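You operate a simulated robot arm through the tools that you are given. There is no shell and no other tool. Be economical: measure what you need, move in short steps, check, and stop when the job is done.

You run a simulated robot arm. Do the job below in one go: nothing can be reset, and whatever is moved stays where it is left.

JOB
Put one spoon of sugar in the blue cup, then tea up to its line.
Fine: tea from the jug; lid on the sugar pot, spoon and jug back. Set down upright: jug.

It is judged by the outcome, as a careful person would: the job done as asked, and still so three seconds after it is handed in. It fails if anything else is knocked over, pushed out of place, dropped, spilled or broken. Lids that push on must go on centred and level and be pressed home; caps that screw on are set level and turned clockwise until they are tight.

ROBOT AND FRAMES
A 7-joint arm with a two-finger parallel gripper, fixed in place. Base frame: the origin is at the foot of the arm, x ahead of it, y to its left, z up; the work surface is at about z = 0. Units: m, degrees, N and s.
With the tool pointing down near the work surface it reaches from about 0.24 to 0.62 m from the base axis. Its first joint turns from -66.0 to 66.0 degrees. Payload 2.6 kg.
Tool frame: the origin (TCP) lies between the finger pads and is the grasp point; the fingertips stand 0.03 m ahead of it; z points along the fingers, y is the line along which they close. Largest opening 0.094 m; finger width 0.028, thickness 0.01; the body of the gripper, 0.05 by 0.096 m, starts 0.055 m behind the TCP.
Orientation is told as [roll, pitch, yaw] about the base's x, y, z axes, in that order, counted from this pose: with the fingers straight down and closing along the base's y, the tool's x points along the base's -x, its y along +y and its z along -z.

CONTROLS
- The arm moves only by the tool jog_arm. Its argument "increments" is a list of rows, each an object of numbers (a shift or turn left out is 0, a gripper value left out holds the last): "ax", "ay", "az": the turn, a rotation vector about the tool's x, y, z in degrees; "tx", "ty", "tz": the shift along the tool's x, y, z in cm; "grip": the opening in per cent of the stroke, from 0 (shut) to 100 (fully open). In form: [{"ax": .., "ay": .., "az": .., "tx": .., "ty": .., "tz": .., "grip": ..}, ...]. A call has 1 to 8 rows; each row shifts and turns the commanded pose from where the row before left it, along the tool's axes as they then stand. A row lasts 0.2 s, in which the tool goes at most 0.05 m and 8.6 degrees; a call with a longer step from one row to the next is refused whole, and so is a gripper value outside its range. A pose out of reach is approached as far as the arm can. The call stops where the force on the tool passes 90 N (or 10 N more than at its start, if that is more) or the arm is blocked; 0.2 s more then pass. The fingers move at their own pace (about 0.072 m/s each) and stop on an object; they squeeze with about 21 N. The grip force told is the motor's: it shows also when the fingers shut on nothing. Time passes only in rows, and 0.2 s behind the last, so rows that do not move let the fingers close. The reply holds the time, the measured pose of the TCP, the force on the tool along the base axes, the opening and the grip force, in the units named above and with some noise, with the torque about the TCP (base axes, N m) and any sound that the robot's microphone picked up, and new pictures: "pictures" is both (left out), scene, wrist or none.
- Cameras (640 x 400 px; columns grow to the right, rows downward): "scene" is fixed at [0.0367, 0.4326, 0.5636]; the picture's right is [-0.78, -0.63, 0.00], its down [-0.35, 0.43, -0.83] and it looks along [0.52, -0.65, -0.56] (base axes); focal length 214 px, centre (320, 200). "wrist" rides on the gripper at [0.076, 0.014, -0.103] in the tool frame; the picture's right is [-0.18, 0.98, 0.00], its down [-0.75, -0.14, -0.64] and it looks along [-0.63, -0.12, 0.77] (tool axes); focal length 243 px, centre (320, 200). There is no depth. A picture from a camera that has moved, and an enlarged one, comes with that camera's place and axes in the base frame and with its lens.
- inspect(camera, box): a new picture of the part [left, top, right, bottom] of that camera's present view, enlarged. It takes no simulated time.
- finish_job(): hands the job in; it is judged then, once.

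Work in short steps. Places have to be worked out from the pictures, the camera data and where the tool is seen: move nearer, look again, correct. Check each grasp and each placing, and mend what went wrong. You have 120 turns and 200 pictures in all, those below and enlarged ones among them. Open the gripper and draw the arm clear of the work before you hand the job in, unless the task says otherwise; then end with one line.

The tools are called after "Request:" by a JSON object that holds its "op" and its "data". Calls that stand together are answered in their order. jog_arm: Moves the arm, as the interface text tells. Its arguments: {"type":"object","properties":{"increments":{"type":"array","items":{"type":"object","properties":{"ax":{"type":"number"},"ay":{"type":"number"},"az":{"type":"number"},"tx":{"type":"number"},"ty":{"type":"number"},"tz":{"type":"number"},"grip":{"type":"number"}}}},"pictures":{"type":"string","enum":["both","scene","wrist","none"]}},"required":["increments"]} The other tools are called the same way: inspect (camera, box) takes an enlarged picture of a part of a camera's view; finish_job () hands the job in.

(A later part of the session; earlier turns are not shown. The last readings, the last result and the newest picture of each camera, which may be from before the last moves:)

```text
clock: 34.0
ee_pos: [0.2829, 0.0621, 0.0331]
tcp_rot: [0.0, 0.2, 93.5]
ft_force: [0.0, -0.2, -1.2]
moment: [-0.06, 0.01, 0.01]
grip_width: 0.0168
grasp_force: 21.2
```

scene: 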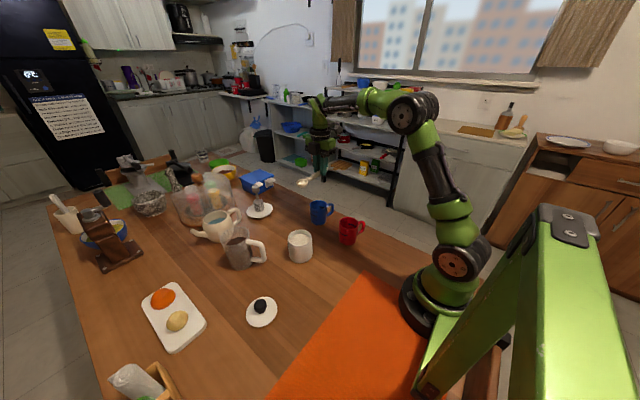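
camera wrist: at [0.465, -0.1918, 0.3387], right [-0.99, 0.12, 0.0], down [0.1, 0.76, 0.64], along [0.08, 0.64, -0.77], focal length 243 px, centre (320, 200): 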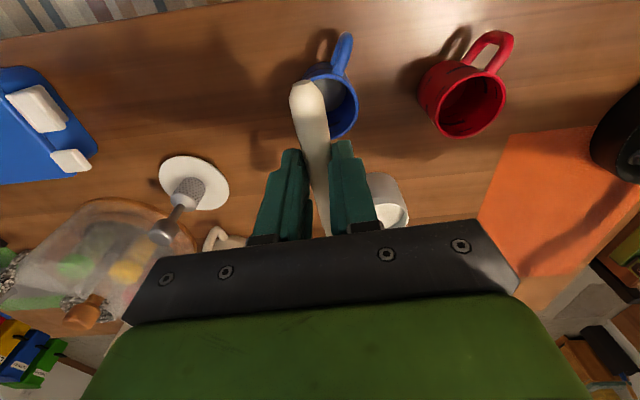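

Request:
{"op": "jog_arm", "data": {"increments": [{"tz": 0.15}, {"grip": 40}, {"grip": 40}, {"grip": 40}, {"tz": -4}, {"tz": -4.5}, {"tz": -4.5}], "pictures": "wrist"}}

Request:
{"op": "inspect", "data": {"camera": "scene", "box": [270, 220, 390, 310]}}

```text
clock: 35.6
ee_pos: [0.2826, 0.0634, 0.1628]
tcp_rot: [-0.1, 0.2, 93.6]
ft_force: [0.1, 0.0, -0.2]
moment: [-0.02, -0.02, 0.02]
grip_width: 0.0376
grasp_force: 0.0
camera wrist: at [0.2723, -0.0142, 0.2638], right [-0.99, 0.12, 0.0], down [0.1, 0.76, 0.64], along [0.08, 0.63, -0.77], focal length 243 px, centre (320, 200)
```

wrist: 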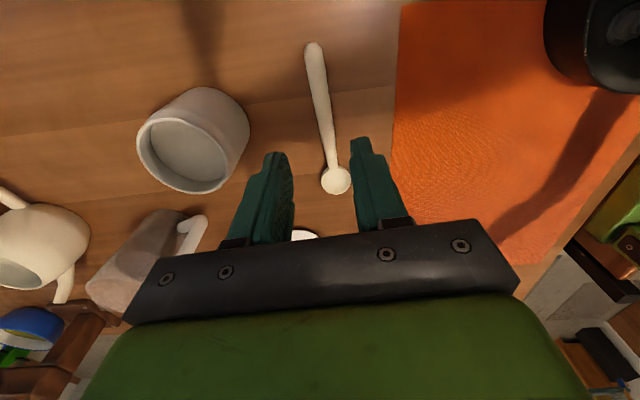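

```text
4.44 times, centred on (330, 265) of scene
camera zoom: at [0.0367, 0.4326, 0.5636], right [-0.78, -0.63, 0.0], down [-0.35, 0.43, -0.83], along [0.52, -0.65, -0.56], focal length 953 px, centre (276, -89)
```

zoom: 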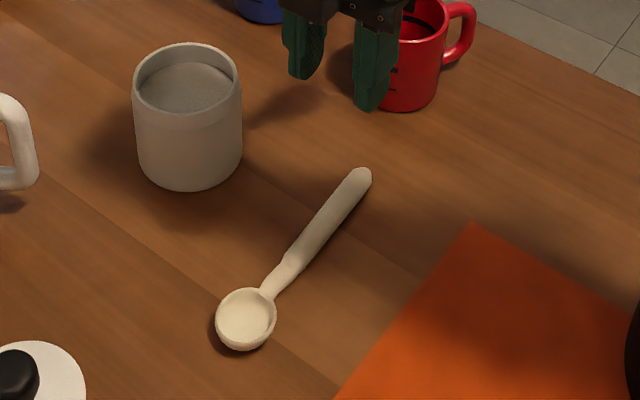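

The spoon is back in place. I turn the gripper back to yaw 0 and move above the lid.

Request:
{"op": "jog_arm", "data": {"increments": [{"az": 8.5}, {"az": 8.5}, {"az": 8.5}, {"az": 8.5}, {"az": 8.5}, {"az": 8.5}, {"az": 8.5}, {"az": 8.5}], "pictures": "none"}}

Request:
{"op": "jog_arm", "data": {"increments": [{"az": 8.5}, {"az": 8.5}, {"az": 8.5}, {"tx": -1.2, "ty": 4.6, "grip": 65}, {"tx": -1.2, "ty": 4.6}, {"tx": -1.2, "ty": 4.6}, {"tx": -1.2, "ty": 4.6}, {"tx": -1.1, "ty": 4.1}], "pictures": "wrist"}}

Request:
{"op": "inspect", "data": {"camera": "scene", "box": [220, 220, 340, 310]}}

```text
clock: 37.4
ee_pos: [0.2824, 0.0638, 0.1619]
tcp_rot: [-0.2, 0.1, 25.2]
ft_force: [0.1, 0.2, 0.1]
moment: [-0.02, 0.01, 0.0]
grip_width: 0.0378
grasp_force: 0.1
```

```text
clock: 39.2
ee_pos: [0.3392, 0.2894, 0.1645]
tcp_rot: [-0.3, 0.0, -0.2]
ft_force: [-0.7, 0.3, -0.3]
moment: [-0.03, 0.05, -0.01]
grip_width: 0.0611
grasp_force: 0.0
camera wrist: at [0.2625, 0.3044, 0.2654], right [0.19, 0.98, 0.0], down [0.75, -0.14, 0.64], along [0.63, -0.12, -0.77], focal length 243 px, centre (320, 200)
```

wrist: 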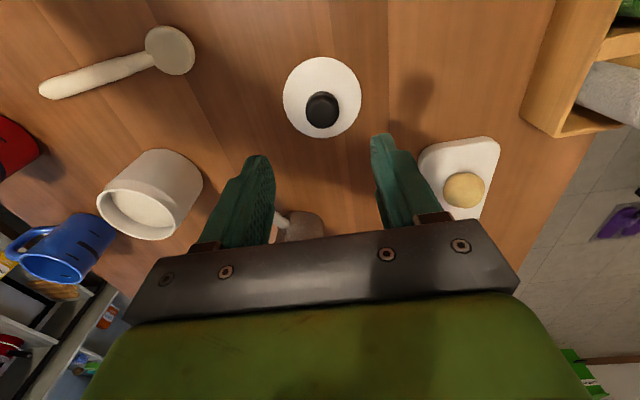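

```text
4.44 times, centred on (280, 265) of scene
camera zoom: at [0.0367, 0.4326, 0.5636], right [-0.78, -0.63, 0.0], down [-0.35, 0.43, -0.83], along [0.52, -0.65, -0.56], focal length 953 px, centre (498, -89)
```

zoom: 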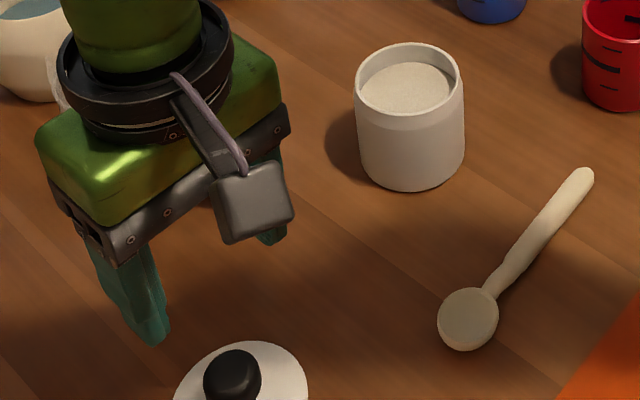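

I descend onto the knob at the earlier grasp height (z 0.0515) and close.

Request:
{"op": "jog_arm", "data": {"increments": [{"tx": -0.25, "tz": 4.5}, {"tz": 4.5}, {"tz": 2.2}, {"grip": 0}, {"grip": 0}, {"grip": 0}], "pictures": "none"}}

Request:
{"op": "jog_arm", "data": {"increments": [{"tz": -2}, {"tz": -4.5}, {"tz": -4.5}, {"tz": -2.5}], "pictures": "wrist"}}

Request:
{"op": "inspect", "data": {"camera": "scene", "box": [220, 190, 340, 280]}}

```text
clock: 40.6
ee_pos: [0.3452, 0.2894, 0.0504]
tcp_rot: [-0.2, 0.0, -0.1]
ft_force: [0.6, -0.1, 0.7]
moment: [-0.02, -0.02, 0.02]
grip_width: 0.0311
grasp_force: 20.9
```

```text
clock: 41.6
ee_pos: [0.3433, 0.2865, 0.1855]
tcp_rot: [-0.2, 0.0, -0.1]
ft_force: [-0.6, 0.7, -0.8]
moment: [-0.01, -0.03, 0.02]
grip_width: 0.0308
grasp_force: 21.3
camera wrist: at [0.2668, 0.301, 0.2869], right [0.19, 0.98, 0.0], down [0.75, -0.14, 0.64], along [0.63, -0.12, -0.77], focal length 243 px, centre (320, 200)
```

wrist: 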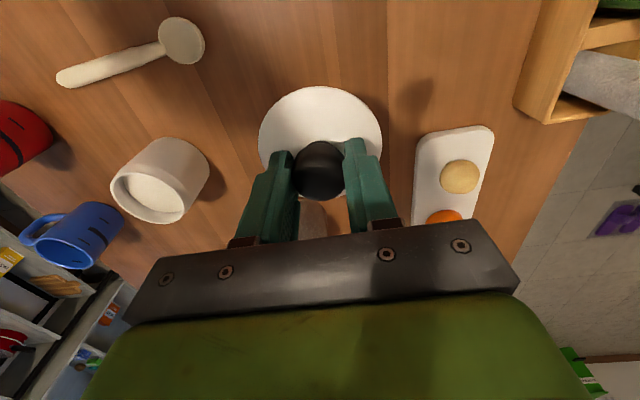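

```text
4.44 times, centred on (280, 235) of scene
camera zoom: at [0.0367, 0.4326, 0.5636], right [-0.78, -0.63, 0.0], down [-0.35, 0.43, -0.83], along [0.52, -0.65, -0.56], focal length 953 px, centre (498, 44)
```

zoom: 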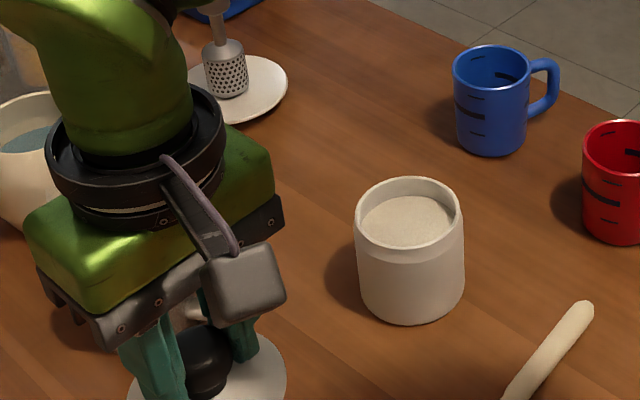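

The lid is held level. The pot is now near (0.4005, 0.078). I carry the lid above it and stop ~1.5 cm short to check alignment.

Request:
{"op": "jog_arm", "data": {"increments": [{"tx": -1.17, "ty": -4.17}, {"tx": -1.17, "ty": -4.17}, {"tx": -1.17, "ty": -4.17}, {"tx": -1.17, "ty": -4.17}, {"tx": -1.17, "ty": -4.17}, {"tz": 2.5}, {"tz": 1.8}], "pictures": "wrist"}}

Request:
{"op": "inspect", "data": {"camera": "scene", "box": [270, 200, 330, 270]}}

Request:
{"op": "inspect", "data": {"camera": "wrist", "box": [220, 20, 420, 220]}}

```text
clock: 43.2
ee_pos: [0.4039, 0.0825, 0.1437]
tcp_rot: [-0.2, 0.1, -0.1]
ft_force: [0.1, 1.2, 0.3]
moment: [0.05, 0.02, -0.02]
grip_width: 0.0309
grasp_force: 21.2
camera wrist: at [0.3272, 0.0952, 0.2457], right [0.18, 0.98, 0.0], down [0.75, -0.14, 0.64], along [0.63, -0.12, -0.77], focal length 243 px, centre (320, 200)
```

wrist: 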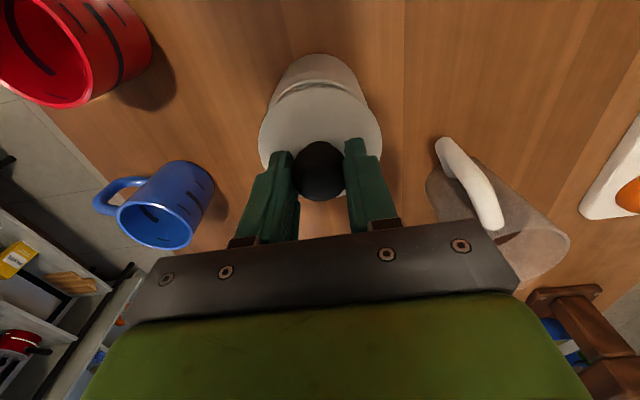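

```text
5.71 times, centred on (300, 235) of scene
camera zoom: at [0.0367, 0.4326, 0.5636], right [-0.78, -0.63, 0.0], down [-0.35, 0.43, -0.83], along [0.52, -0.65, -0.56], focal length 1226 px, centre (434, 0)
```

zoom: 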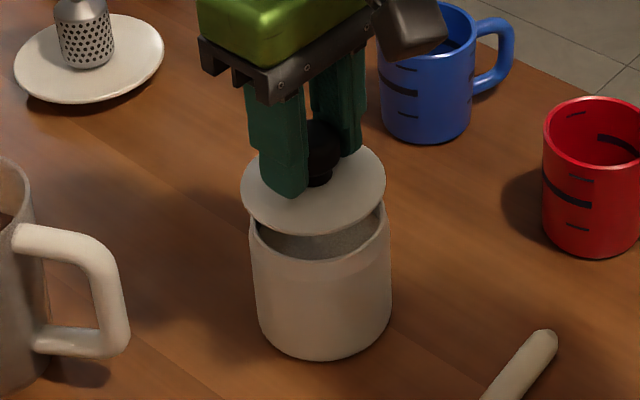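

```text
2.00 times, centred on (320, 120) of wrist
camera zoom: at [0.3272, 0.0952, 0.2457], right [0.18, 0.98, 0.0], down [0.75, -0.14, 0.64], along [0.63, -0.12, -0.77], focal length 485 px, centre (320, 360)
```

zoom: 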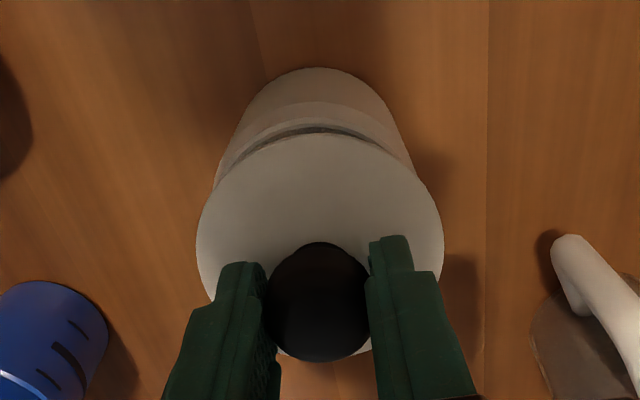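

Comparing both views, the lid needs about 1.5 mm in -x and 1.8 mm in -y. I correct and lower to just above the rim.

Request:
{"op": "jog_arm", "data": {"increments": [{"tx": 0.15, "ty": -0.18}, {"tz": 0.6}, {"tz": 0.3}], "pictures": "none"}}

Request:
{"op": "inspect", "data": {"camera": "scene", "box": [275, 215, 325, 265]}}

Request:
{"op": "inspect", "data": {"camera": "wrist", "box": [240, 40, 400, 140]}}

```text
clock: 44.0
ee_pos: [0.3997, 0.0785, 0.1338]
tcp_rot: [-0.2, 0.0, -0.1]
ft_force: [-0.2, 0.5, -0.5]
moment: [-0.02, 0.0, 0.02]
grip_width: 0.0311
grasp_force: 20.9
```

```text
8.00 times, centred on (300, 240) of scene
camera zoom: at [0.0367, 0.4326, 0.5636], right [-0.78, -0.63, 0.0], down [-0.35, 0.43, -0.83], along [0.52, -0.65, -0.56], focal length 1716 px, centre (480, -120)
```

zoom: 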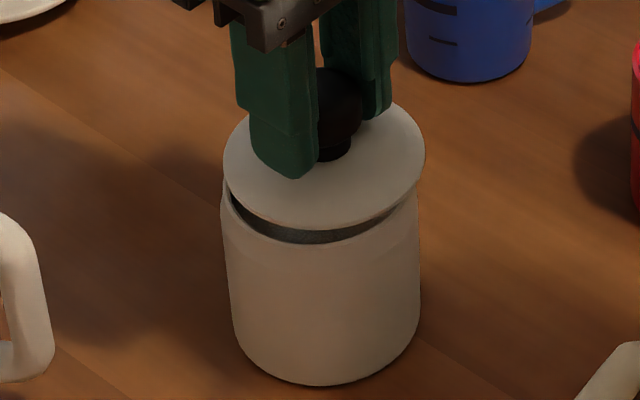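

```text
4.00 times, centred on (320, 90) of wrist
camera zoom: at [0.3233, 0.0923, 0.2353], right [0.19, 0.98, 0.0], down [0.75, -0.14, 0.64], along [0.63, -0.12, -0.77], focal length 970 px, centre (320, 640)
```

zoom: 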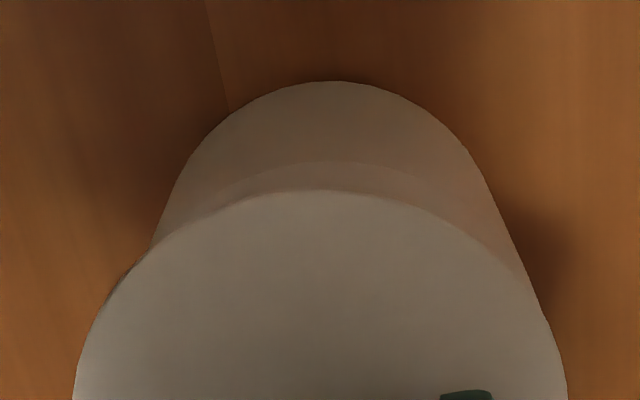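

Now slightly over-corrected: pot is ~2 mm in +y and ~0.6 mm in +x from the lid. I shift and recheck.

Request:
{"op": "jog_arm", "data": {"increments": [{"tx": -0.06, "ty": 0.2}, {}, {}], "pictures": "none"}}

Request:
{"op": "inspect", "data": {"camera": "scene", "box": [275, 215, 325, 265]}}

Request:
{"op": "inspect", "data": {"camera": "wrist", "box": [240, 40, 400, 140]}}

```text
clock: 44.8
ee_pos: [0.4004, 0.0793, 0.1328]
tcp_rot: [-0.2, 0.0, 0.0]
ft_force: [-0.3, 0.1, -1.2]
moment: [-0.02, 0.02, 0.0]
grip_width: 0.0311
grasp_force: 21.2
```

```text
8.00 times, centred on (300, 240) of scene
camera zoom: at [0.0367, 0.4326, 0.5636], right [-0.78, -0.63, 0.0], down [-0.35, 0.43, -0.83], along [0.52, -0.65, -0.56], focal length 1716 px, centre (480, -120)
```

zoom: 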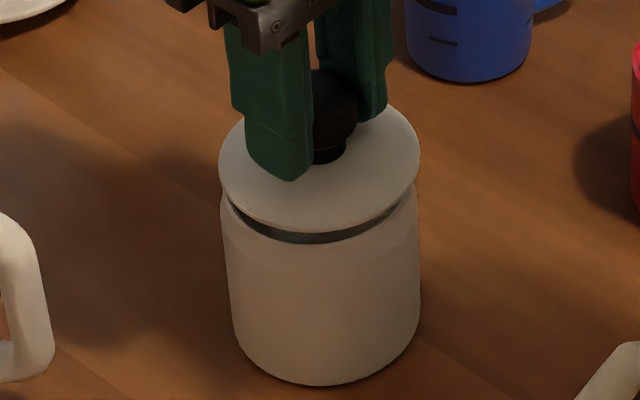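

```text
4.00 times, centred on (320, 90) of wrist
camera zoom: at [0.3241, 0.0942, 0.235], right [0.18, 0.98, 0.0], down [0.75, -0.14, 0.64], along [0.63, -0.12, -0.77], focal length 970 px, centre (320, 640)
```

zoom: 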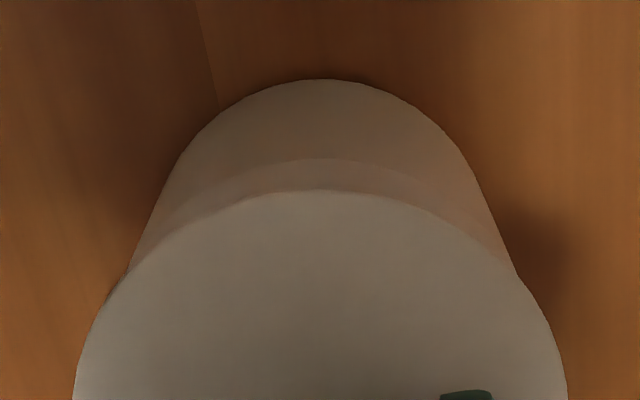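

Well aligned in both views now. I lower gently to feel the seat.

Request:
{"op": "jog_arm", "data": {"increments": [{"tz": 0.4}, {"tz": 0.3}, {"tz": 0.1}], "pictures": "none"}}

Request:
{"op": "inspect", "data": {"camera": "scene", "box": [275, 215, 325, 265]}}

```text
clock: 45.6
ee_pos: [0.4017, 0.0797, 0.1248]
tcp_rot: [-0.2, 0.0, -0.1]
ft_force: [-0.4, 0.0, -0.2]
moment: [0.0, 0.0, -0.03]
grip_width: 0.0307
grasp_force: 20.5
```

```text
8.00 times, centred on (300, 240) of scene
camera zoom: at [0.0367, 0.4326, 0.5636], right [-0.78, -0.63, 0.0], down [-0.35, 0.43, -0.83], along [0.52, -0.65, -0.56], focal length 1716 px, centre (480, -120)
```

zoom: 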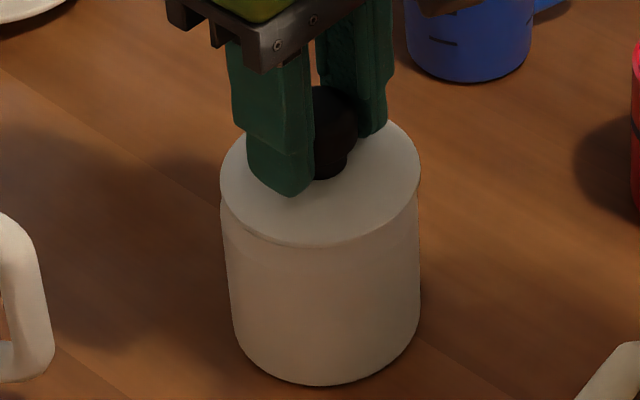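

Nearly closed and centred. I press the rest of the way until force rises.

Request:
{"op": "jog_arm", "data": {"increments": [{"tz": 0.15}, {"tz": 0.15}, {"tz": 0.1}], "pictures": "none"}}

```text
clock: 46.4
ee_pos: [0.402, 0.0795, 0.1224]
tcp_rot: [-0.1, -0.3, 0.0]
ft_force: [-4.9, -2.2, 18.2]
moment: [0.12, 0.16, 0.0]
grip_width: 0.0309
grasp_force: 20.7
```

Request:
{"op": "jog_arm", "data": {"increments": [{"tz": 0.15}, {"tz": 0.1}], "pictures": "none"}}

Request:
{"op": "inspect", "data": {"camera": "scene", "box": [275, 215, 325, 265]}}

```text
clock: 47.0
ee_pos: [0.4026, 0.0792, 0.1195]
tcp_rot: [-0.2, -0.3, -0.1]
ft_force: [-0.2, -3.9, 18.8]
moment: [0.05, -0.04, 0.01]
grip_width: 0.0307
grasp_force: 21.1
```

```text
8.00 times, centred on (300, 240) of scene
camera zoom: at [0.0366, 0.4326, 0.5637], right [-0.78, -0.63, 0.0], down [-0.35, 0.43, -0.83], along [0.52, -0.65, -0.56], focal length 1716 px, centre (480, -120)
```

zoom: 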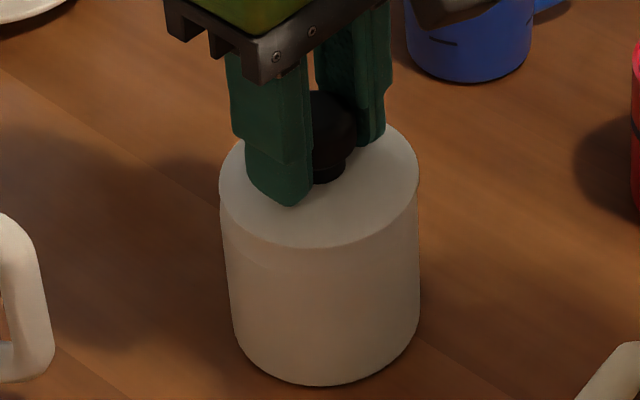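

I release, then press the knob from above with closed fingers to make sure the lid is home.

Request:
{"op": "jog_arm", "data": {"increments": [{"tz": -0.3}, {"grip": 65}, {"grip": 65}, {"tz": -3}, {"tz": -2.5, "grip": 0}, {"grip": 0}, {"grip": 0}, {"grip": 0}], "pictures": "none"}}

Request:
{"op": "inspect", "data": {"camera": "scene", "box": [270, 190, 330, 265]}}

```text
clock: 48.8
ee_pos: [0.4029, 0.0808, 0.1774]
tcp_rot: [-0.2, 0.0, 0.0]
ft_force: [0.9, -0.5, 0.1]
moment: [-0.01, 0.0, -0.02]
grip_width: 0.0
grasp_force: 20.9
```

```text
5.33 times, centred on (300, 228) of scene
camera zoom: at [0.0367, 0.4326, 0.5636], right [-0.78, -0.63, 0.0], down [-0.35, 0.43, -0.83], along [0.52, -0.65, -0.56], focal length 1144 px, centre (427, 53)
```

zoom: 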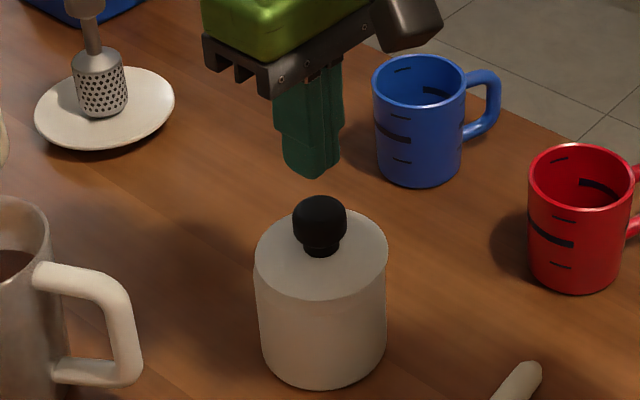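

The lid sits level. I press down on the knob centre.

Request:
{"op": "jog_arm", "data": {"increments": [{"tx": 0.1, "ty": -0.1, "tz": 2.4}, {"tz": 0.4}, {"tz": 0.3}, {"tz": 0.3}], "pictures": "none"}}

```text
clock: 49.8
ee_pos: [0.4012, 0.079, 0.1458]
tcp_rot: [-0.1, -0.6, -0.2]
ft_force: [-19.0, -2.0, 62.9]
moment: [-0.08, 1.16, 0.0]
grip_width: 0.0
grasp_force: 21.1
```

Pressed with ~63 N; that is enough. I go up and check the lid and pot.

Request:
{"op": "jog_arm", "data": {"increments": [{"tz": -0.6}, {"tz": -4}, {"tz": -4}, {"tz": -4}], "pictures": "wrist"}}

Request:
{"op": "inspect", "data": {"camera": "scene", "box": [275, 215, 325, 265]}}

Request:
{"op": "inspect", "data": {"camera": "scene", "box": [205, 210, 285, 280]}}

```text
clock: 50.8
ee_pos: [0.4003, 0.082, 0.272]
tcp_rot: [-0.2, 0.0, 0.1]
ft_force: [0.2, 0.1, 1.5]
moment: [0.03, 0.02, -0.01]
grip_width: 0.0001
grasp_force: 21.1
camera wrist: at [0.3234, 0.0964, 0.3726], right [0.18, 0.98, 0.0], down [0.75, -0.14, 0.64], along [0.63, -0.12, -0.77], focal length 243 px, centre (320, 200)
```

wrist: 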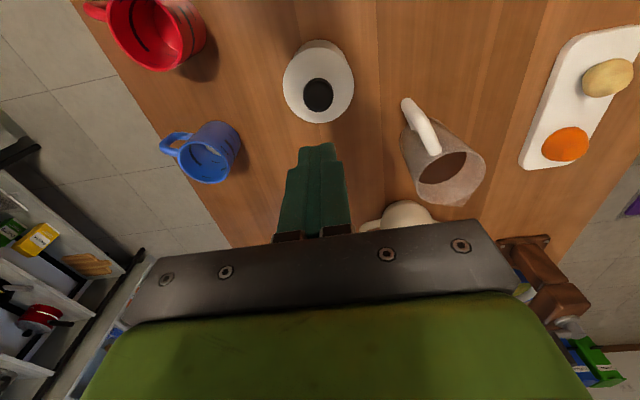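

```text
8.00 times, centred on (300, 240) of scene
camera zoom: at [0.0367, 0.4326, 0.5636], right [-0.78, -0.63, 0.0], down [-0.35, 0.43, -0.83], along [0.52, -0.65, -0.56], focal length 1716 px, centre (480, -120)
```

zoom: 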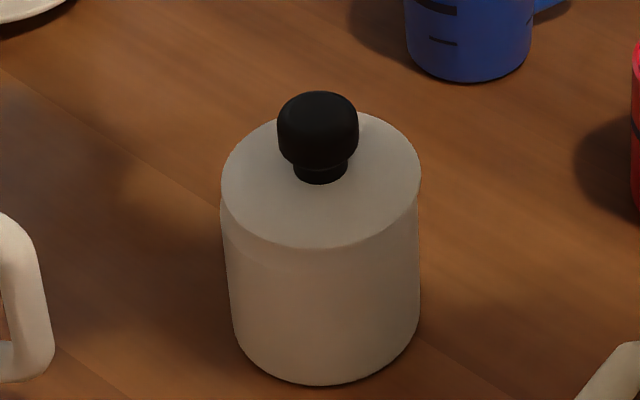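

```text
5.71 times, centred on (245, 245) of scene
camera zoom: at [0.0367, 0.4326, 0.5636], right [-0.78, -0.63, 0.0], down [-0.35, 0.43, -0.83], along [0.52, -0.65, -0.56], focal length 1226 px, centre (749, -57)
```

zoom: 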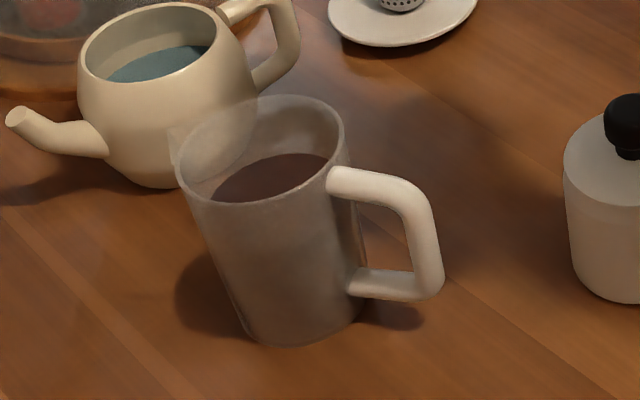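

The lid is seated level. Now I look closely at the jug and handle from the wrist camera, and at the sugar in the cup.

Request:
{"op": "inspect", "data": {"camera": "wrist", "box": [360, 70, 520, 230]}}

Request:
{"op": "inspect", "data": {"camera": "wrist", "box": [150, 100, 270, 200]}}

```text
2.50 times, centred on (440, 150) of wrist
camera zoom: at [0.3234, 0.0964, 0.3726], right [0.18, 0.98, 0.0], down [0.75, -0.14, 0.64], along [0.63, -0.12, -0.77], focal length 606 px, centre (20, 325)
```

zoom: 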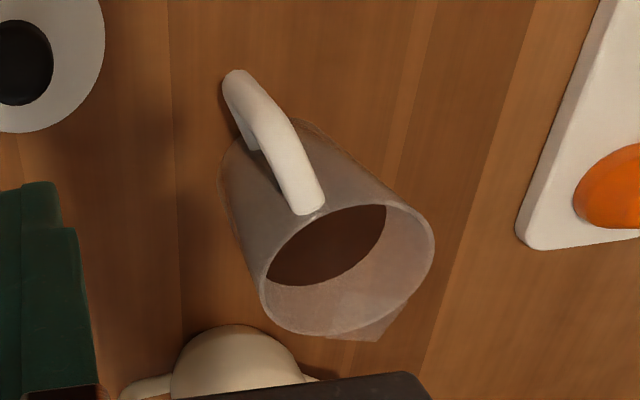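

```text
4.00 times, centred on (210, 150) of wrist
camera zoom: at [0.3234, 0.0964, 0.3726], right [0.18, 0.98, 0.0], down [0.75, -0.14, 0.64], along [0.63, -0.12, -0.77], focal length 970 px, centre (760, 400)
```

zoom: 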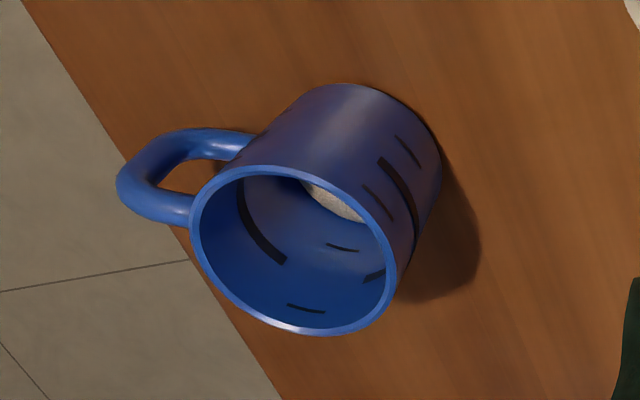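

Sugar lies in the cup bottom. The jug is at about (0.526, 0.227) with its handle pointing to the base: vertical bar near (0.4545, 0.190), z 0.03–0.10, and the spout opposite. I move above the handle with yaw 25°.

Request:
{"op": "jog_arm", "data": {"increments": [{"tx": -1.8, "ty": 3.6, "grip": 55}, {"tx": -1.8, "ty": 3.6}, {"tx": -1.8, "ty": 3.6}, {"az": -8.4}, {"az": -8.4}, {"az": -8.4}, {"tz": 4}], "pictures": "wrist"}}

Request:
{"op": "inspect", "data": {"camera": "scene", "box": [200, 180, 300, 280]}}

```text
clock: 52.4
ee_pos: [0.4544, 0.1874, 0.2291]
tcp_rot: [-0.2, 0.1, 25.2]
ft_force: [-0.4, 0.7, 0.6]
moment: [0.01, 0.0, 0.01]
grip_width: 0.0518
grasp_force: 0.1
camera wrist: at [0.3788, 0.1677, 0.3298], right [-0.25, 0.97, 0.0], down [0.74, 0.2, 0.64], along [0.62, 0.16, -0.77], focal length 243 px, centre (320, 200)
```

wrist: 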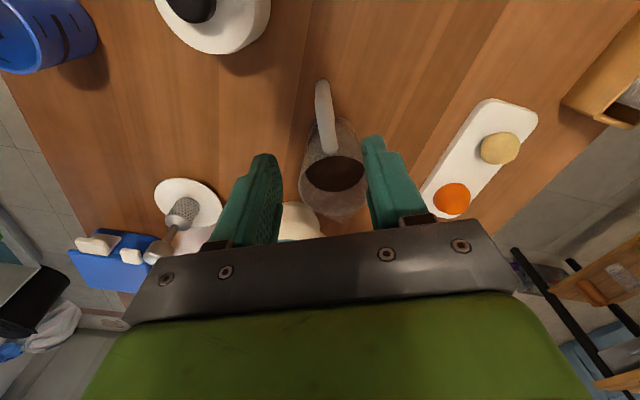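

```text
4.00 times, centred on (250, 230) of scene
camera zoom: at [0.0367, 0.4326, 0.5636], right [-0.78, -0.63, 0.0], down [-0.35, 0.43, -0.83], along [0.52, -0.65, -0.56], focal length 858 px, centre (600, 80)
```

zoom: 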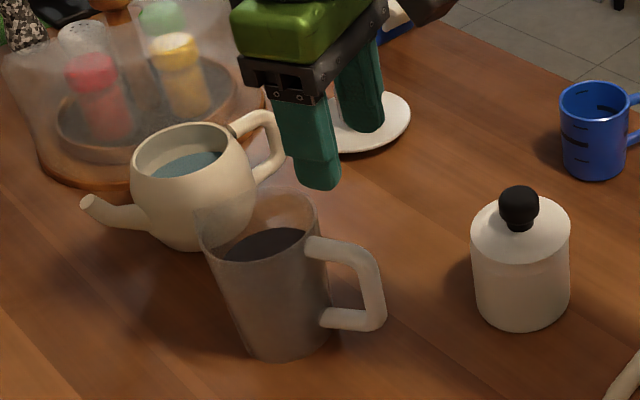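

Request:
{"op": "inspect", "data": {"camera": "wrist", "box": [270, 60, 390, 220]}}

```text
2.50 times, centred on (330, 140) of wrist
camera zoom: at [0.3788, 0.1677, 0.3298], right [-0.25, 0.97, 0.0], down [0.74, 0.2, 0.64], along [0.62, 0.16, -0.77], focal length 606 px, centre (295, 350)
```

zoom: 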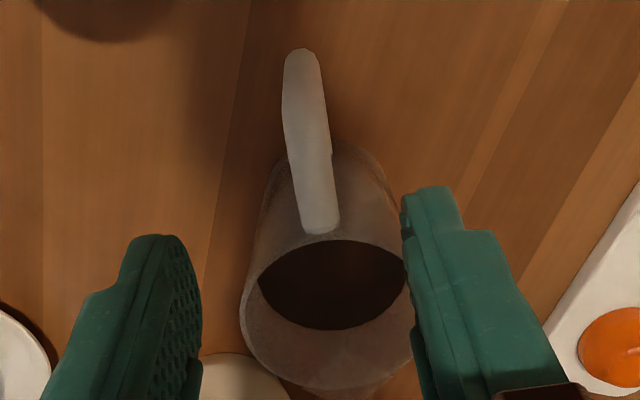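

Handle direction matches yaw 25°. I correct 2–3 mm and descend around the bar to z ≈ 0.072.

Request:
{"op": "jog_arm", "data": {"increments": [{"tx": -0.2, "ty": 0.2}, {"tz": 4}, {"tz": 4}, {"tz": 3}, {"tz": 3}, {"tz": 1.6}], "pictures": "wrist"}}

Request:
{"op": "inspect", "data": {"camera": "scene", "box": [205, 200, 295, 280]}}

```text
clock: 53.8
ee_pos: [0.4585, 0.1886, 0.0751]
tcp_rot: [-0.2, 0.1, 25.0]
ft_force: [-0.9, 0.9, 0.6]
moment: [-0.01, -0.02, -0.01]
grip_width: 0.0517
grasp_force: 0.0
camera wrist: at [0.3827, 0.1684, 0.1765], right [-0.25, 0.97, 0.0], down [0.74, 0.19, 0.64], along [0.62, 0.16, -0.77], focal length 243 px, centre (320, 200)
```

wrist: 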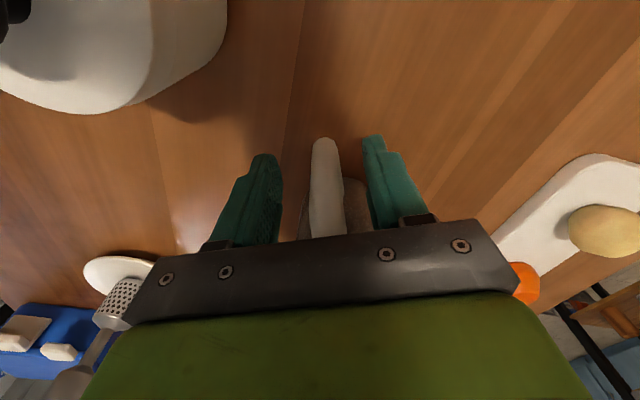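

```text
5.00 times, centred on (250, 240) of scene
camera zoom: at [0.0367, 0.4326, 0.5636], right [-0.78, -0.63, 0.0], down [-0.35, 0.43, -0.83], along [0.52, -0.65, -0.56], focal length 1072 px, centre (670, 0)
```

zoom: 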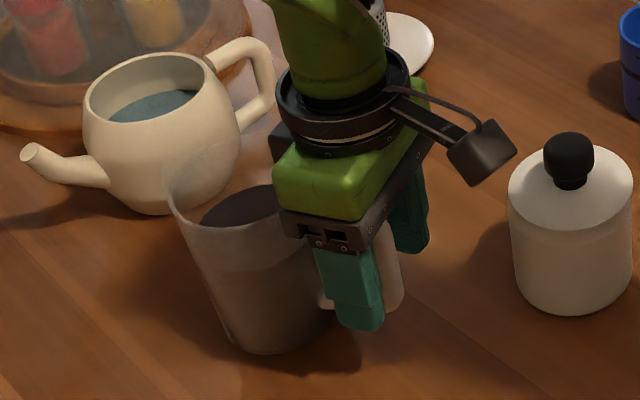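

The bar is between the fingers. I close on it.

Request:
{"op": "jog_arm", "data": {"increments": [{"ty": 0.15, "grip": 0}, {"grip": 0}, {"grip": 0}, {}], "pictures": "wrist"}}

Request:
{"op": "inspect", "data": {"camera": "scene", "box": [205, 200, 295, 280]}}

```text
clock: 54.8
ee_pos: [0.4566, 0.1898, 0.0747]
tcp_rot: [-0.2, 0.1, 25.2]
ft_force: [1.4, 0.4, 0.3]
moment: [-0.01, 0.02, 0.0]
grip_width: 0.0175
grasp_force: 20.4
camera wrist: at [0.3807, 0.17, 0.176], right [-0.25, 0.97, 0.0], down [0.74, 0.19, 0.64], along [0.62, 0.16, -0.77], focal length 243 px, centre (320, 200)
```

wrist: 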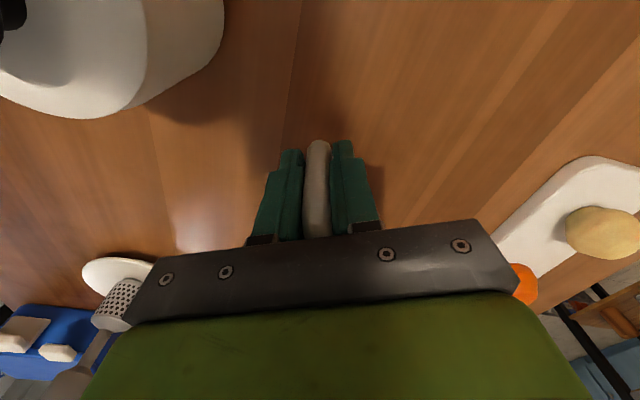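

```text
5.00 times, centred on (250, 240) of scene
camera zoom: at [0.0367, 0.4326, 0.5636], right [-0.78, -0.63, 0.0], down [-0.35, 0.43, -0.83], along [0.52, -0.65, -0.56], focal length 1072 px, centre (670, 0)
```

zoom: 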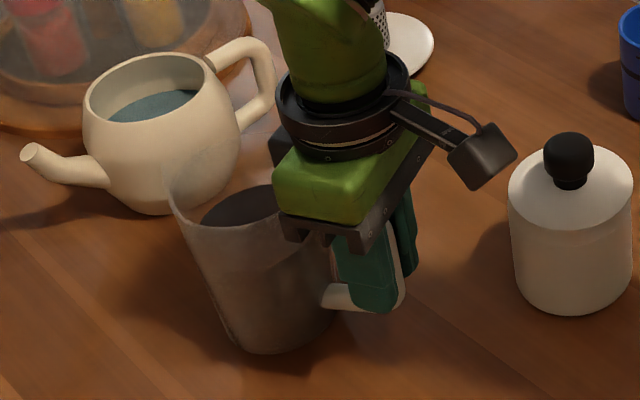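

The bar is gripped (17.5 mm). I lift a little and check for slip and tilt.

Request:
{"op": "jog_arm", "data": {"increments": [{"tz": -0.5}, {"tz": -1}, {"tz": -1.5}, {}], "pictures": "none"}}

Request:
{"op": "inspect", "data": {"camera": "scene", "box": [205, 190, 295, 280]}}

```text
clock: 55.8
ee_pos: [0.4566, 0.1898, 0.1023]
tcp_rot: [-0.1, 0.1, 25.2]
ft_force: [0.1, 0.8, -4.9]
moment: [-0.11, 0.26, 0.03]
grip_width: 0.0176
grasp_force: 21.0
```

```text
4.44 times, centred on (250, 235) of scene
camera zoom: at [0.0367, 0.4326, 0.5636], right [-0.78, -0.63, 0.0], down [-0.35, 0.43, -0.83], along [0.52, -0.65, -0.56], focal length 953 px, centre (631, 44)
```

zoom: 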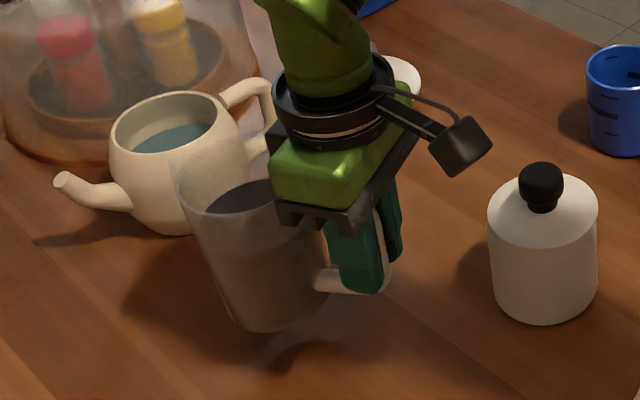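

The jug (≈5 N) hangs level without slip. I lift it to about z 0.25 and begin turning it smoothly so that the spout will face +y.

Request:
{"op": "jog_arm", "data": {"increments": [{"tz": -2}, {"tz": -3}, {"tz": -3.5}, {"tz": -3.5}, {"tz": -2}, {"az": -3}, {"az": -6}, {"az": -7}], "pictures": "none"}}

Request:
{"op": "jog_arm", "data": {"increments": [{"az": -7}, {"az": -7}, {"az": -7}, {"az": -7}, {"az": -7}, {"az": -7}, {"az": -5}, {"az": -2}], "pictures": "scene"}}

Request:
{"op": "inspect", "data": {"camera": "scene", "box": [190, 130, 330, 250]}}

```text
clock: 57.6
ee_pos: [0.4553, 0.1907, 0.2415]
tcp_rot: [-0.2, 0.0, 41.3]
ft_force: [0.2, -0.2, -3.8]
moment: [-0.23, 0.23, -0.02]
grip_width: 0.0177
grasp_force: 20.9
```

```text
clock: 59.4
ee_pos: [0.4555, 0.1923, 0.2406]
tcp_rot: [0.0, 0.3, 90.2]
ft_force: [0.4, 0.2, -4.2]
moment: [-0.28, 0.01, -0.01]
grip_width: 0.0174
grasp_force: 21.1
```

scene: 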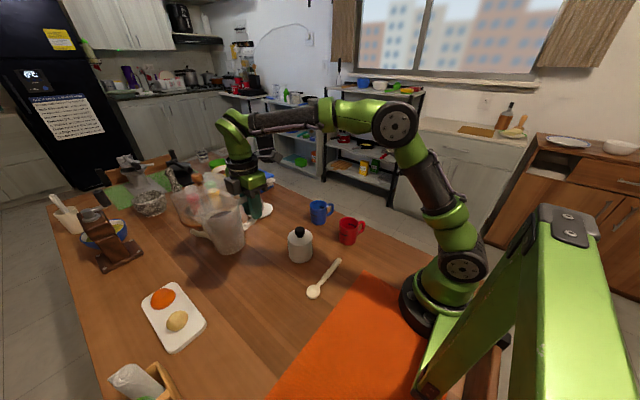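

```text
3.33 times, centred on (260, 190) of scene
camera zoom: at [0.0367, 0.4326, 0.5636], right [-0.78, -0.63, 0.0], down [-0.35, 0.43, -0.83], along [0.52, -0.65, -0.56], focal length 715 px, centre (520, 233)
```

zoom: 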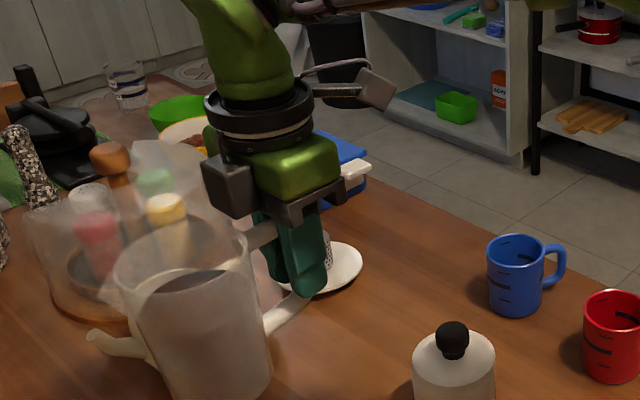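

The jug is steady with the spout toward +y. I carry it smoothly in -y towards the cup's far side.

Request:
{"op": "jog_arm", "data": {"increments": [{"tx": 1.5, "ty": -0.1}, {"tx": 3, "ty": -0.1}, {"tx": 3.5, "ty": -0.1}, {"tx": 3.5, "ty": -0.1}, {"tx": 3.5, "ty": -0.1}, {"tx": 3.5, "ty": -0.1}, {"tx": 3.5, "ty": -0.1}, {"tx": 3, "ty": -0.1}], "pictures": "none"}}

Request:
{"op": "jog_arm", "data": {"increments": [{"tx": 3, "ty": -0.1}, {"tx": 3.5, "ty": -0.1}, {"tx": 3.5, "ty": -0.2}, {"tx": 3.5, "ty": -0.2}, {"tx": 2.5, "ty": -0.2}, {"tx": 1.5, "ty": -0.1}, {}], "pictures": "none"}}

Request:
{"op": "inspect", "data": {"camera": "scene", "box": [260, 130, 400, 250]}}

```text
clock: 61.2
ee_pos: [0.4638, -0.0631, 0.2438]
tcp_rot: [0.0, 0.2, 90.2]
ft_force: [0.7, -0.4, -4.8]
moment: [-0.29, 0.01, -0.02]
grip_width: 0.0172
grasp_force: 21.2
```

```text
clock: 62.8
ee_pos: [0.4717, -0.2357, 0.2452]
tcp_rot: [-0.1, 0.2, 90.1]
ft_force: [-0.3, -0.9, -4.8]
moment: [-0.27, -0.02, -0.02]
grip_width: 0.0172
grasp_force: 20.8
```

```text
3.33 times, centred on (330, 190) of scene
camera zoom: at [0.0367, 0.4326, 0.5636], right [-0.78, -0.63, 0.0], down [-0.35, 0.43, -0.83], along [0.52, -0.65, -0.56], focal length 715 px, centre (287, 233)
```

zoom: 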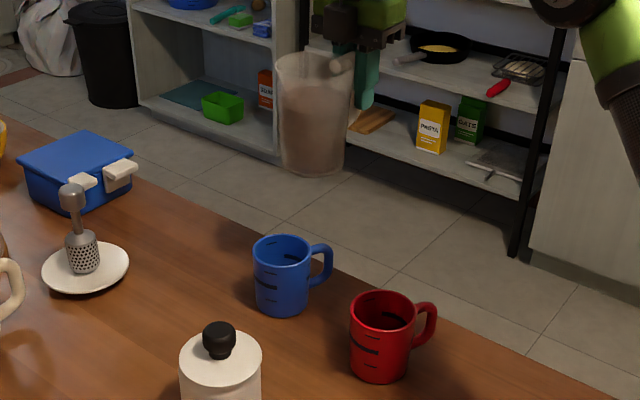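

Tea stands only ~17 mm below the rim, so pouring begins near 17–20° tilt. I lower to z ≈ 0.18 (bottom clear of the cup's handle) and tilt to 12° first.

Request:
{"op": "jog_arm", "data": {"increments": [{"tx": 0.6, "tz": 1.2}, {"tx": 0.8, "tz": 2}, {"tx": 0.8, "tz": 2}, {"tx": 0.4, "tz": 1.2}, {"ay": 3}, {"ay": 4}, {"ay": 3}, {"ay": 2}], "pictures": "none"}}

Request:
{"op": "inspect", "data": {"camera": "scene", "box": [280, 150, 380, 230]}}

```text
clock: 64.6
ee_pos: [0.4735, -0.2613, 0.1797]
tcp_rot: [0.1, 12.1, 90.1]
ft_force: [-0.2, -0.1, -4.5]
moment: [-0.24, -0.04, 0.02]
grip_width: 0.0174
grasp_force: 21.6
```

```text
5.00 times, centred on (330, 190) of scene
camera zoom: at [0.0367, 0.4326, 0.5636], right [-0.78, -0.63, 0.0], down [-0.35, 0.43, -0.83], along [0.52, -0.65, -0.56], focal length 1072 px, centre (270, 250)
```

zoom: 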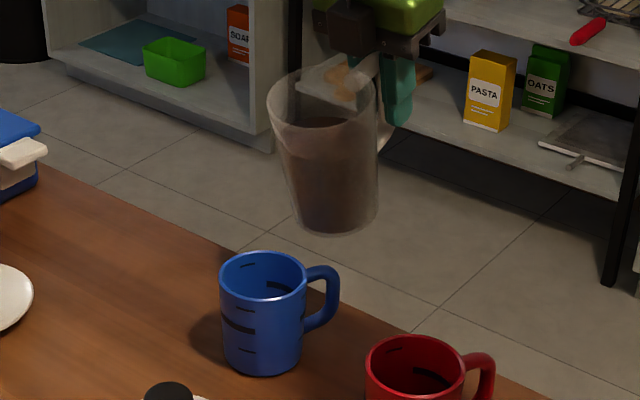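

Request:
{"op": "inspect", "data": {"camera": "scene", "box": [315, 155, 365, 205]}}

```text
8.00 times, centred on (340, 180) of scene
camera zoom: at [0.0367, 0.4326, 0.5636], right [-0.78, -0.63, 0.0], down [-0.35, 0.43, -0.83], along [0.52, -0.65, -0.56], focal length 1716 px, centre (160, 360)
```

zoom: 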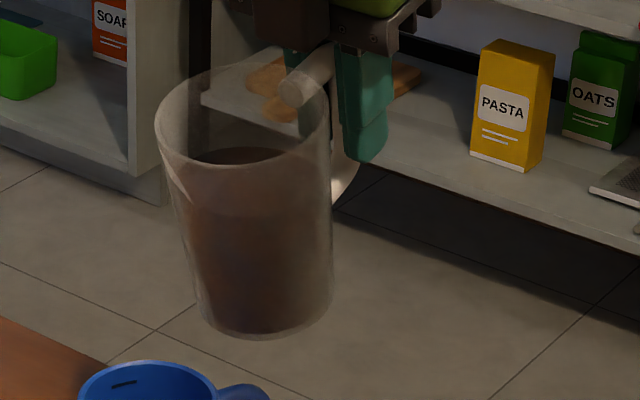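

The spout lip is about over the cup's near half. I tilt slowly to 20° and look for flow.

Request:
{"op": "jog_arm", "data": {"increments": [{"ay": 2}, {"ay": 2}, {"ay": 2}, {"ay": 2}, {}], "pictures": "none"}}

Request:
{"op": "inspect", "data": {"camera": "scene", "box": [290, 160, 360, 230]}}

```text
clock: 65.8
ee_pos: [0.4735, -0.2609, 0.1788]
tcp_rot: [-0.1, 20.2, 90.2]
ft_force: [0.4, 0.0, -5.3]
moment: [-0.24, 0.0, 0.0]
grip_width: 0.0173
grasp_force: 20.4
```

```text
5.71 times, centred on (325, 195) of scene
camera zoom: at [0.0367, 0.4326, 0.5636], right [-0.78, -0.63, 0.0], down [-0.35, 0.43, -0.83], along [0.52, -0.65, -0.56], focal length 1226 px, centre (291, 229)
```

zoom: 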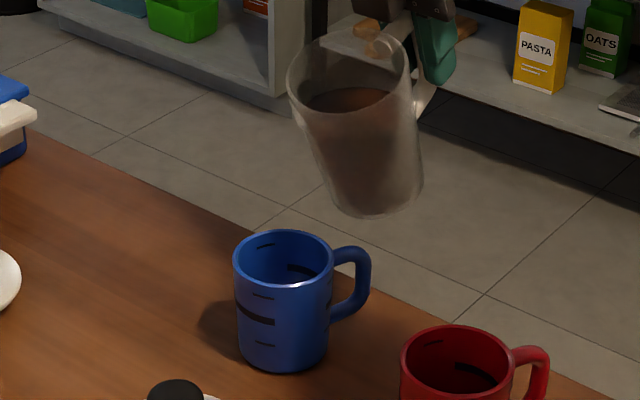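

No flow yet at 20°. I tilt further to 26° while lowering 1 cm.

Request:
{"op": "jog_arm", "data": {"increments": [{"ay": 1.5, "tx": -0.17, "tz": 0.47}, {"ay": 1.5, "tx": -0.17, "tz": 0.47}, {"ay": 1.5}, {"ay": 1.5}, {}], "pictures": "none"}}

Request:
{"op": "inspect", "data": {"camera": "scene", "box": [290, 160, 360, 230]}}

```text
clock: 67.0
ee_pos: [0.473, -0.2608, 0.1692]
tcp_rot: [0.0, 26.2, 90.2]
ft_force: [0.4, 0.0, -4.2]
moment: [-0.24, 0.03, -0.01]
grip_width: 0.0174
grasp_force: 20.7
```

```text
5.71 times, centred on (325, 195) of scene
camera zoom: at [0.0367, 0.4326, 0.5636], right [-0.78, -0.63, 0.0], down [-0.35, 0.43, -0.83], along [0.52, -0.65, -0.56], focal length 1226 px, centre (291, 229)
```

zoom: 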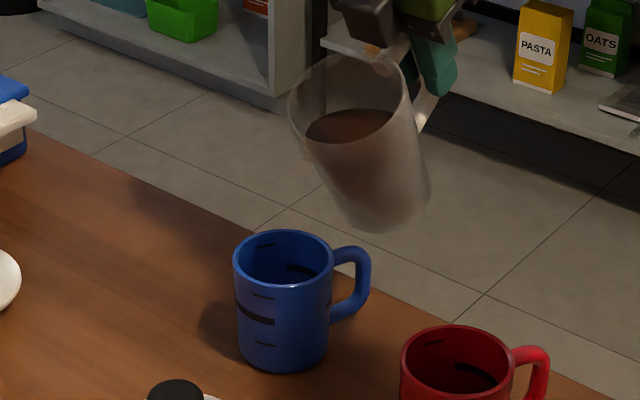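

Still just below the lip. I tilt on to 31°, lowering another cm.

Request:
{"op": "jog_arm", "data": {"increments": [{"ay": 1, "tx": -0.46, "tz": 0.31}, {"ay": 1, "tx": -0.46, "tz": 0.32}, {"ay": 1}, {"ay": 1}, {"ay": 1}, {}], "pictures": "none"}}

Request:
{"op": "inspect", "data": {"camera": "scene", "box": [290, 160, 360, 230]}}

```text
clock: 68.4
ee_pos: [0.4732, -0.2553, 0.1597]
tcp_rot: [-0.1, 31.1, 90.3]
ft_force: [-0.2, -0.6, -4.2]
moment: [-0.19, 0.0, -0.01]
grip_width: 0.0173
grasp_force: 20.9
```

```text
5.71 times, centred on (325, 195) of scene
camera zoom: at [0.0367, 0.4326, 0.5636], right [-0.78, -0.63, 0.0], down [-0.35, 0.43, -0.83], along [0.52, -0.65, -0.56], focal length 1226 px, centre (291, 229)
```

zoom: 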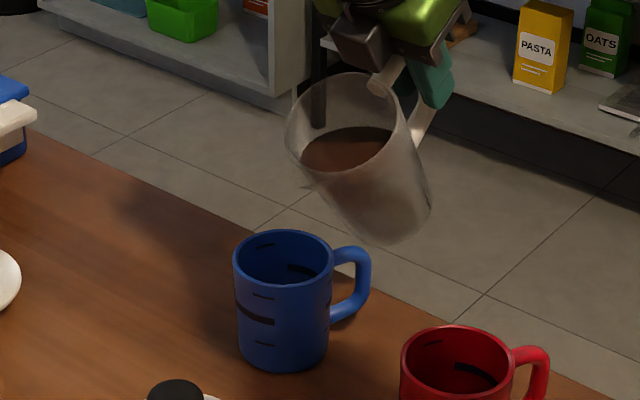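

Tea is nearly at the lip. I go on with small tilts to 34°.

Request:
{"op": "jog_arm", "data": {"increments": [{"ay": 1}, {"ay": 1}, {"ay": 1}, {}], "pictures": "none"}}

Request:
{"op": "inspect", "data": {"camera": "scene", "box": [295, 170, 345, 230]}}

```text
clock: 69.4
ee_pos: [0.4731, -0.255, 0.159]
tcp_rot: [0.0, 34.1, 90.1]
ft_force: [1.3, 0.0, -4.1]
moment: [-0.19, -0.01, 0.03]
grip_width: 0.0175
grasp_force: 20.7
```

```text
6.67 times, centred on (320, 200) of scene
camera zoom: at [0.0367, 0.4326, 0.5636], right [-0.78, -0.63, 0.0], down [-0.35, 0.43, -0.83], along [0.52, -0.65, -0.56], focal length 1430 px, centre (320, 200)
```

zoom: 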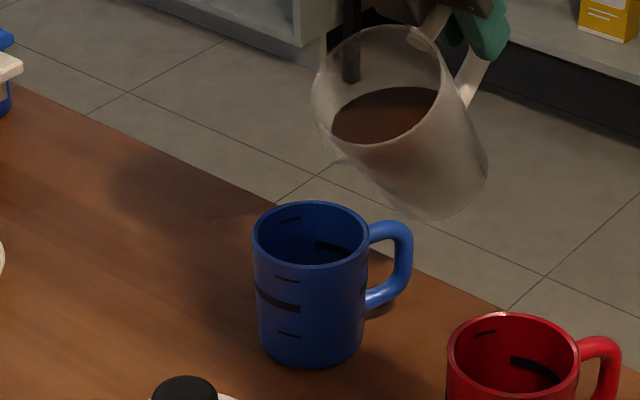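

Request:
{"op": "jog_arm", "data": {"increments": [{"ay": 1}, {"ay": 1}, {}, {}], "pictures": "none"}}

Request:
{"op": "inspect", "data": {"camera": "scene", "box": [295, 170, 345, 230]}}

```text
clock: 70.4
ee_pos: [0.4728, -0.2552, 0.1604]
tcp_rot: [-0.1, 36.1, 90.2]
ft_force: [0.6, 0.1, -4.1]
moment: [-0.19, 0.02, -0.02]
grip_width: 0.0175
grasp_force: 20.8
```

```text
6.67 times, centred on (320, 200) of scene
camera zoom: at [0.0367, 0.4326, 0.5636], right [-0.78, -0.63, 0.0], down [-0.35, 0.43, -0.83], along [0.52, -0.65, -0.56], focal length 1430 px, centre (320, 200)
```

zoom: 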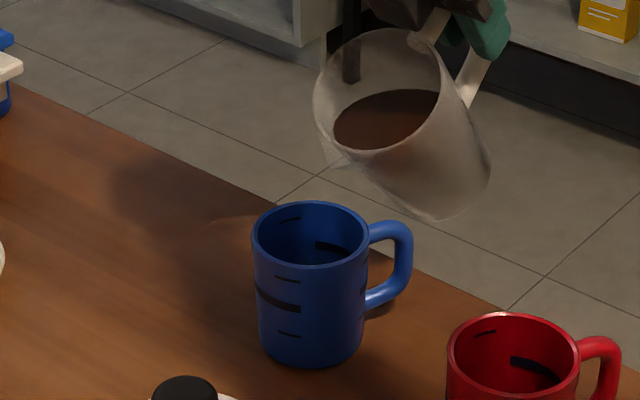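

Request:
{"op": "inspect", "data": {"camera": "scene", "box": [312, 180, 342, 205]}}

Request:
{"op": "jog_arm", "data": {"increments": [{"ay": 1}, {"ay": 1}, {}, {}], "pictures": "none"}}

Request:
{"op": "inspect", "data": {"camera": "scene", "box": [305, 175, 345, 210]}}

```text
16.00 times, centred on (327, 192) of scene
camera zoom: at [0.0367, 0.4326, 0.5636], right [-0.78, -0.63, 0.0], down [-0.35, 0.43, -0.83], along [0.52, -0.65, -0.56], focal length 3432 px, centre (208, 320)
```

zoom: 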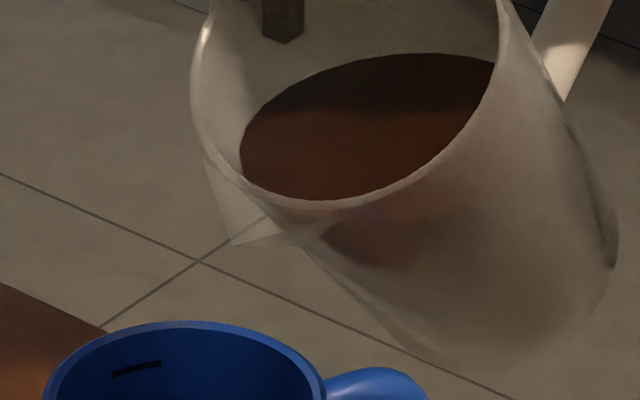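

```text
clock: 71.4
ee_pos: [0.4739, -0.2559, 0.1593]
tcp_rot: [0.0, 38.3, 90.2]
ft_force: [-0.6, -0.4, -4.3]
moment: [-0.18, -0.02, 0.01]
grip_width: 0.0175
grasp_force: 21.2
```

```text
11.43 times, centred on (325, 192) of scene
camera zoom: at [0.0367, 0.4326, 0.5636], right [-0.78, -0.63, 0.0], down [-0.35, 0.43, -0.83], along [0.52, -0.65, -0.56], focal length 2451 px, centre (263, 286)
```

zoom: 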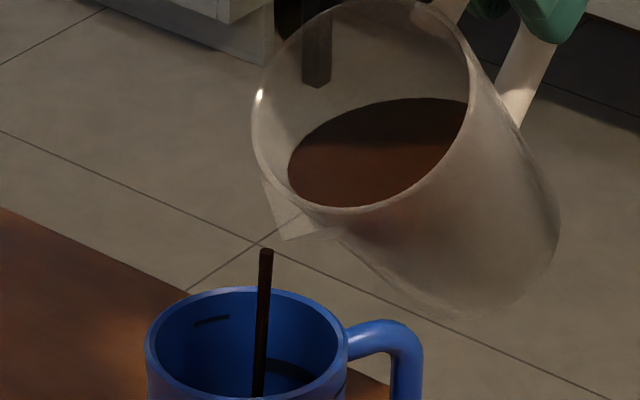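

A stream has started and lands inside the cup. I hold and watch.

Request:
{"op": "jog_arm", "data": {"increments": [{}, {}], "pictures": "none"}}

Request:
{"op": "inspect", "data": {"camera": "scene", "box": [300, 180, 350, 230]}}

```text
clock: 72.0
ee_pos: [0.4732, -0.2558, 0.1588]
tcp_rot: [-0.1, 38.3, 90.1]
ft_force: [0.0, -0.4, -4.3]
moment: [-0.21, 0.01, -0.01]
grip_width: 0.0174
grasp_force: 20.6
```

```text
8.00 times, centred on (325, 205) of scene
camera zoom: at [0.0367, 0.4326, 0.5636], right [-0.78, -0.63, 0.0], down [-0.35, 0.43, -0.83], along [0.52, -0.65, -0.56], focal length 1716 px, centre (280, 160)
```

zoom: 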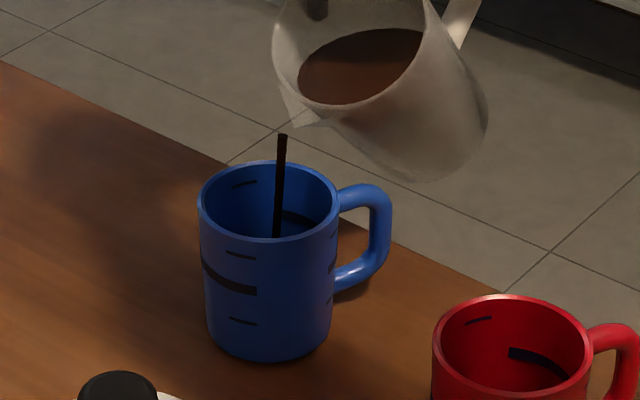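

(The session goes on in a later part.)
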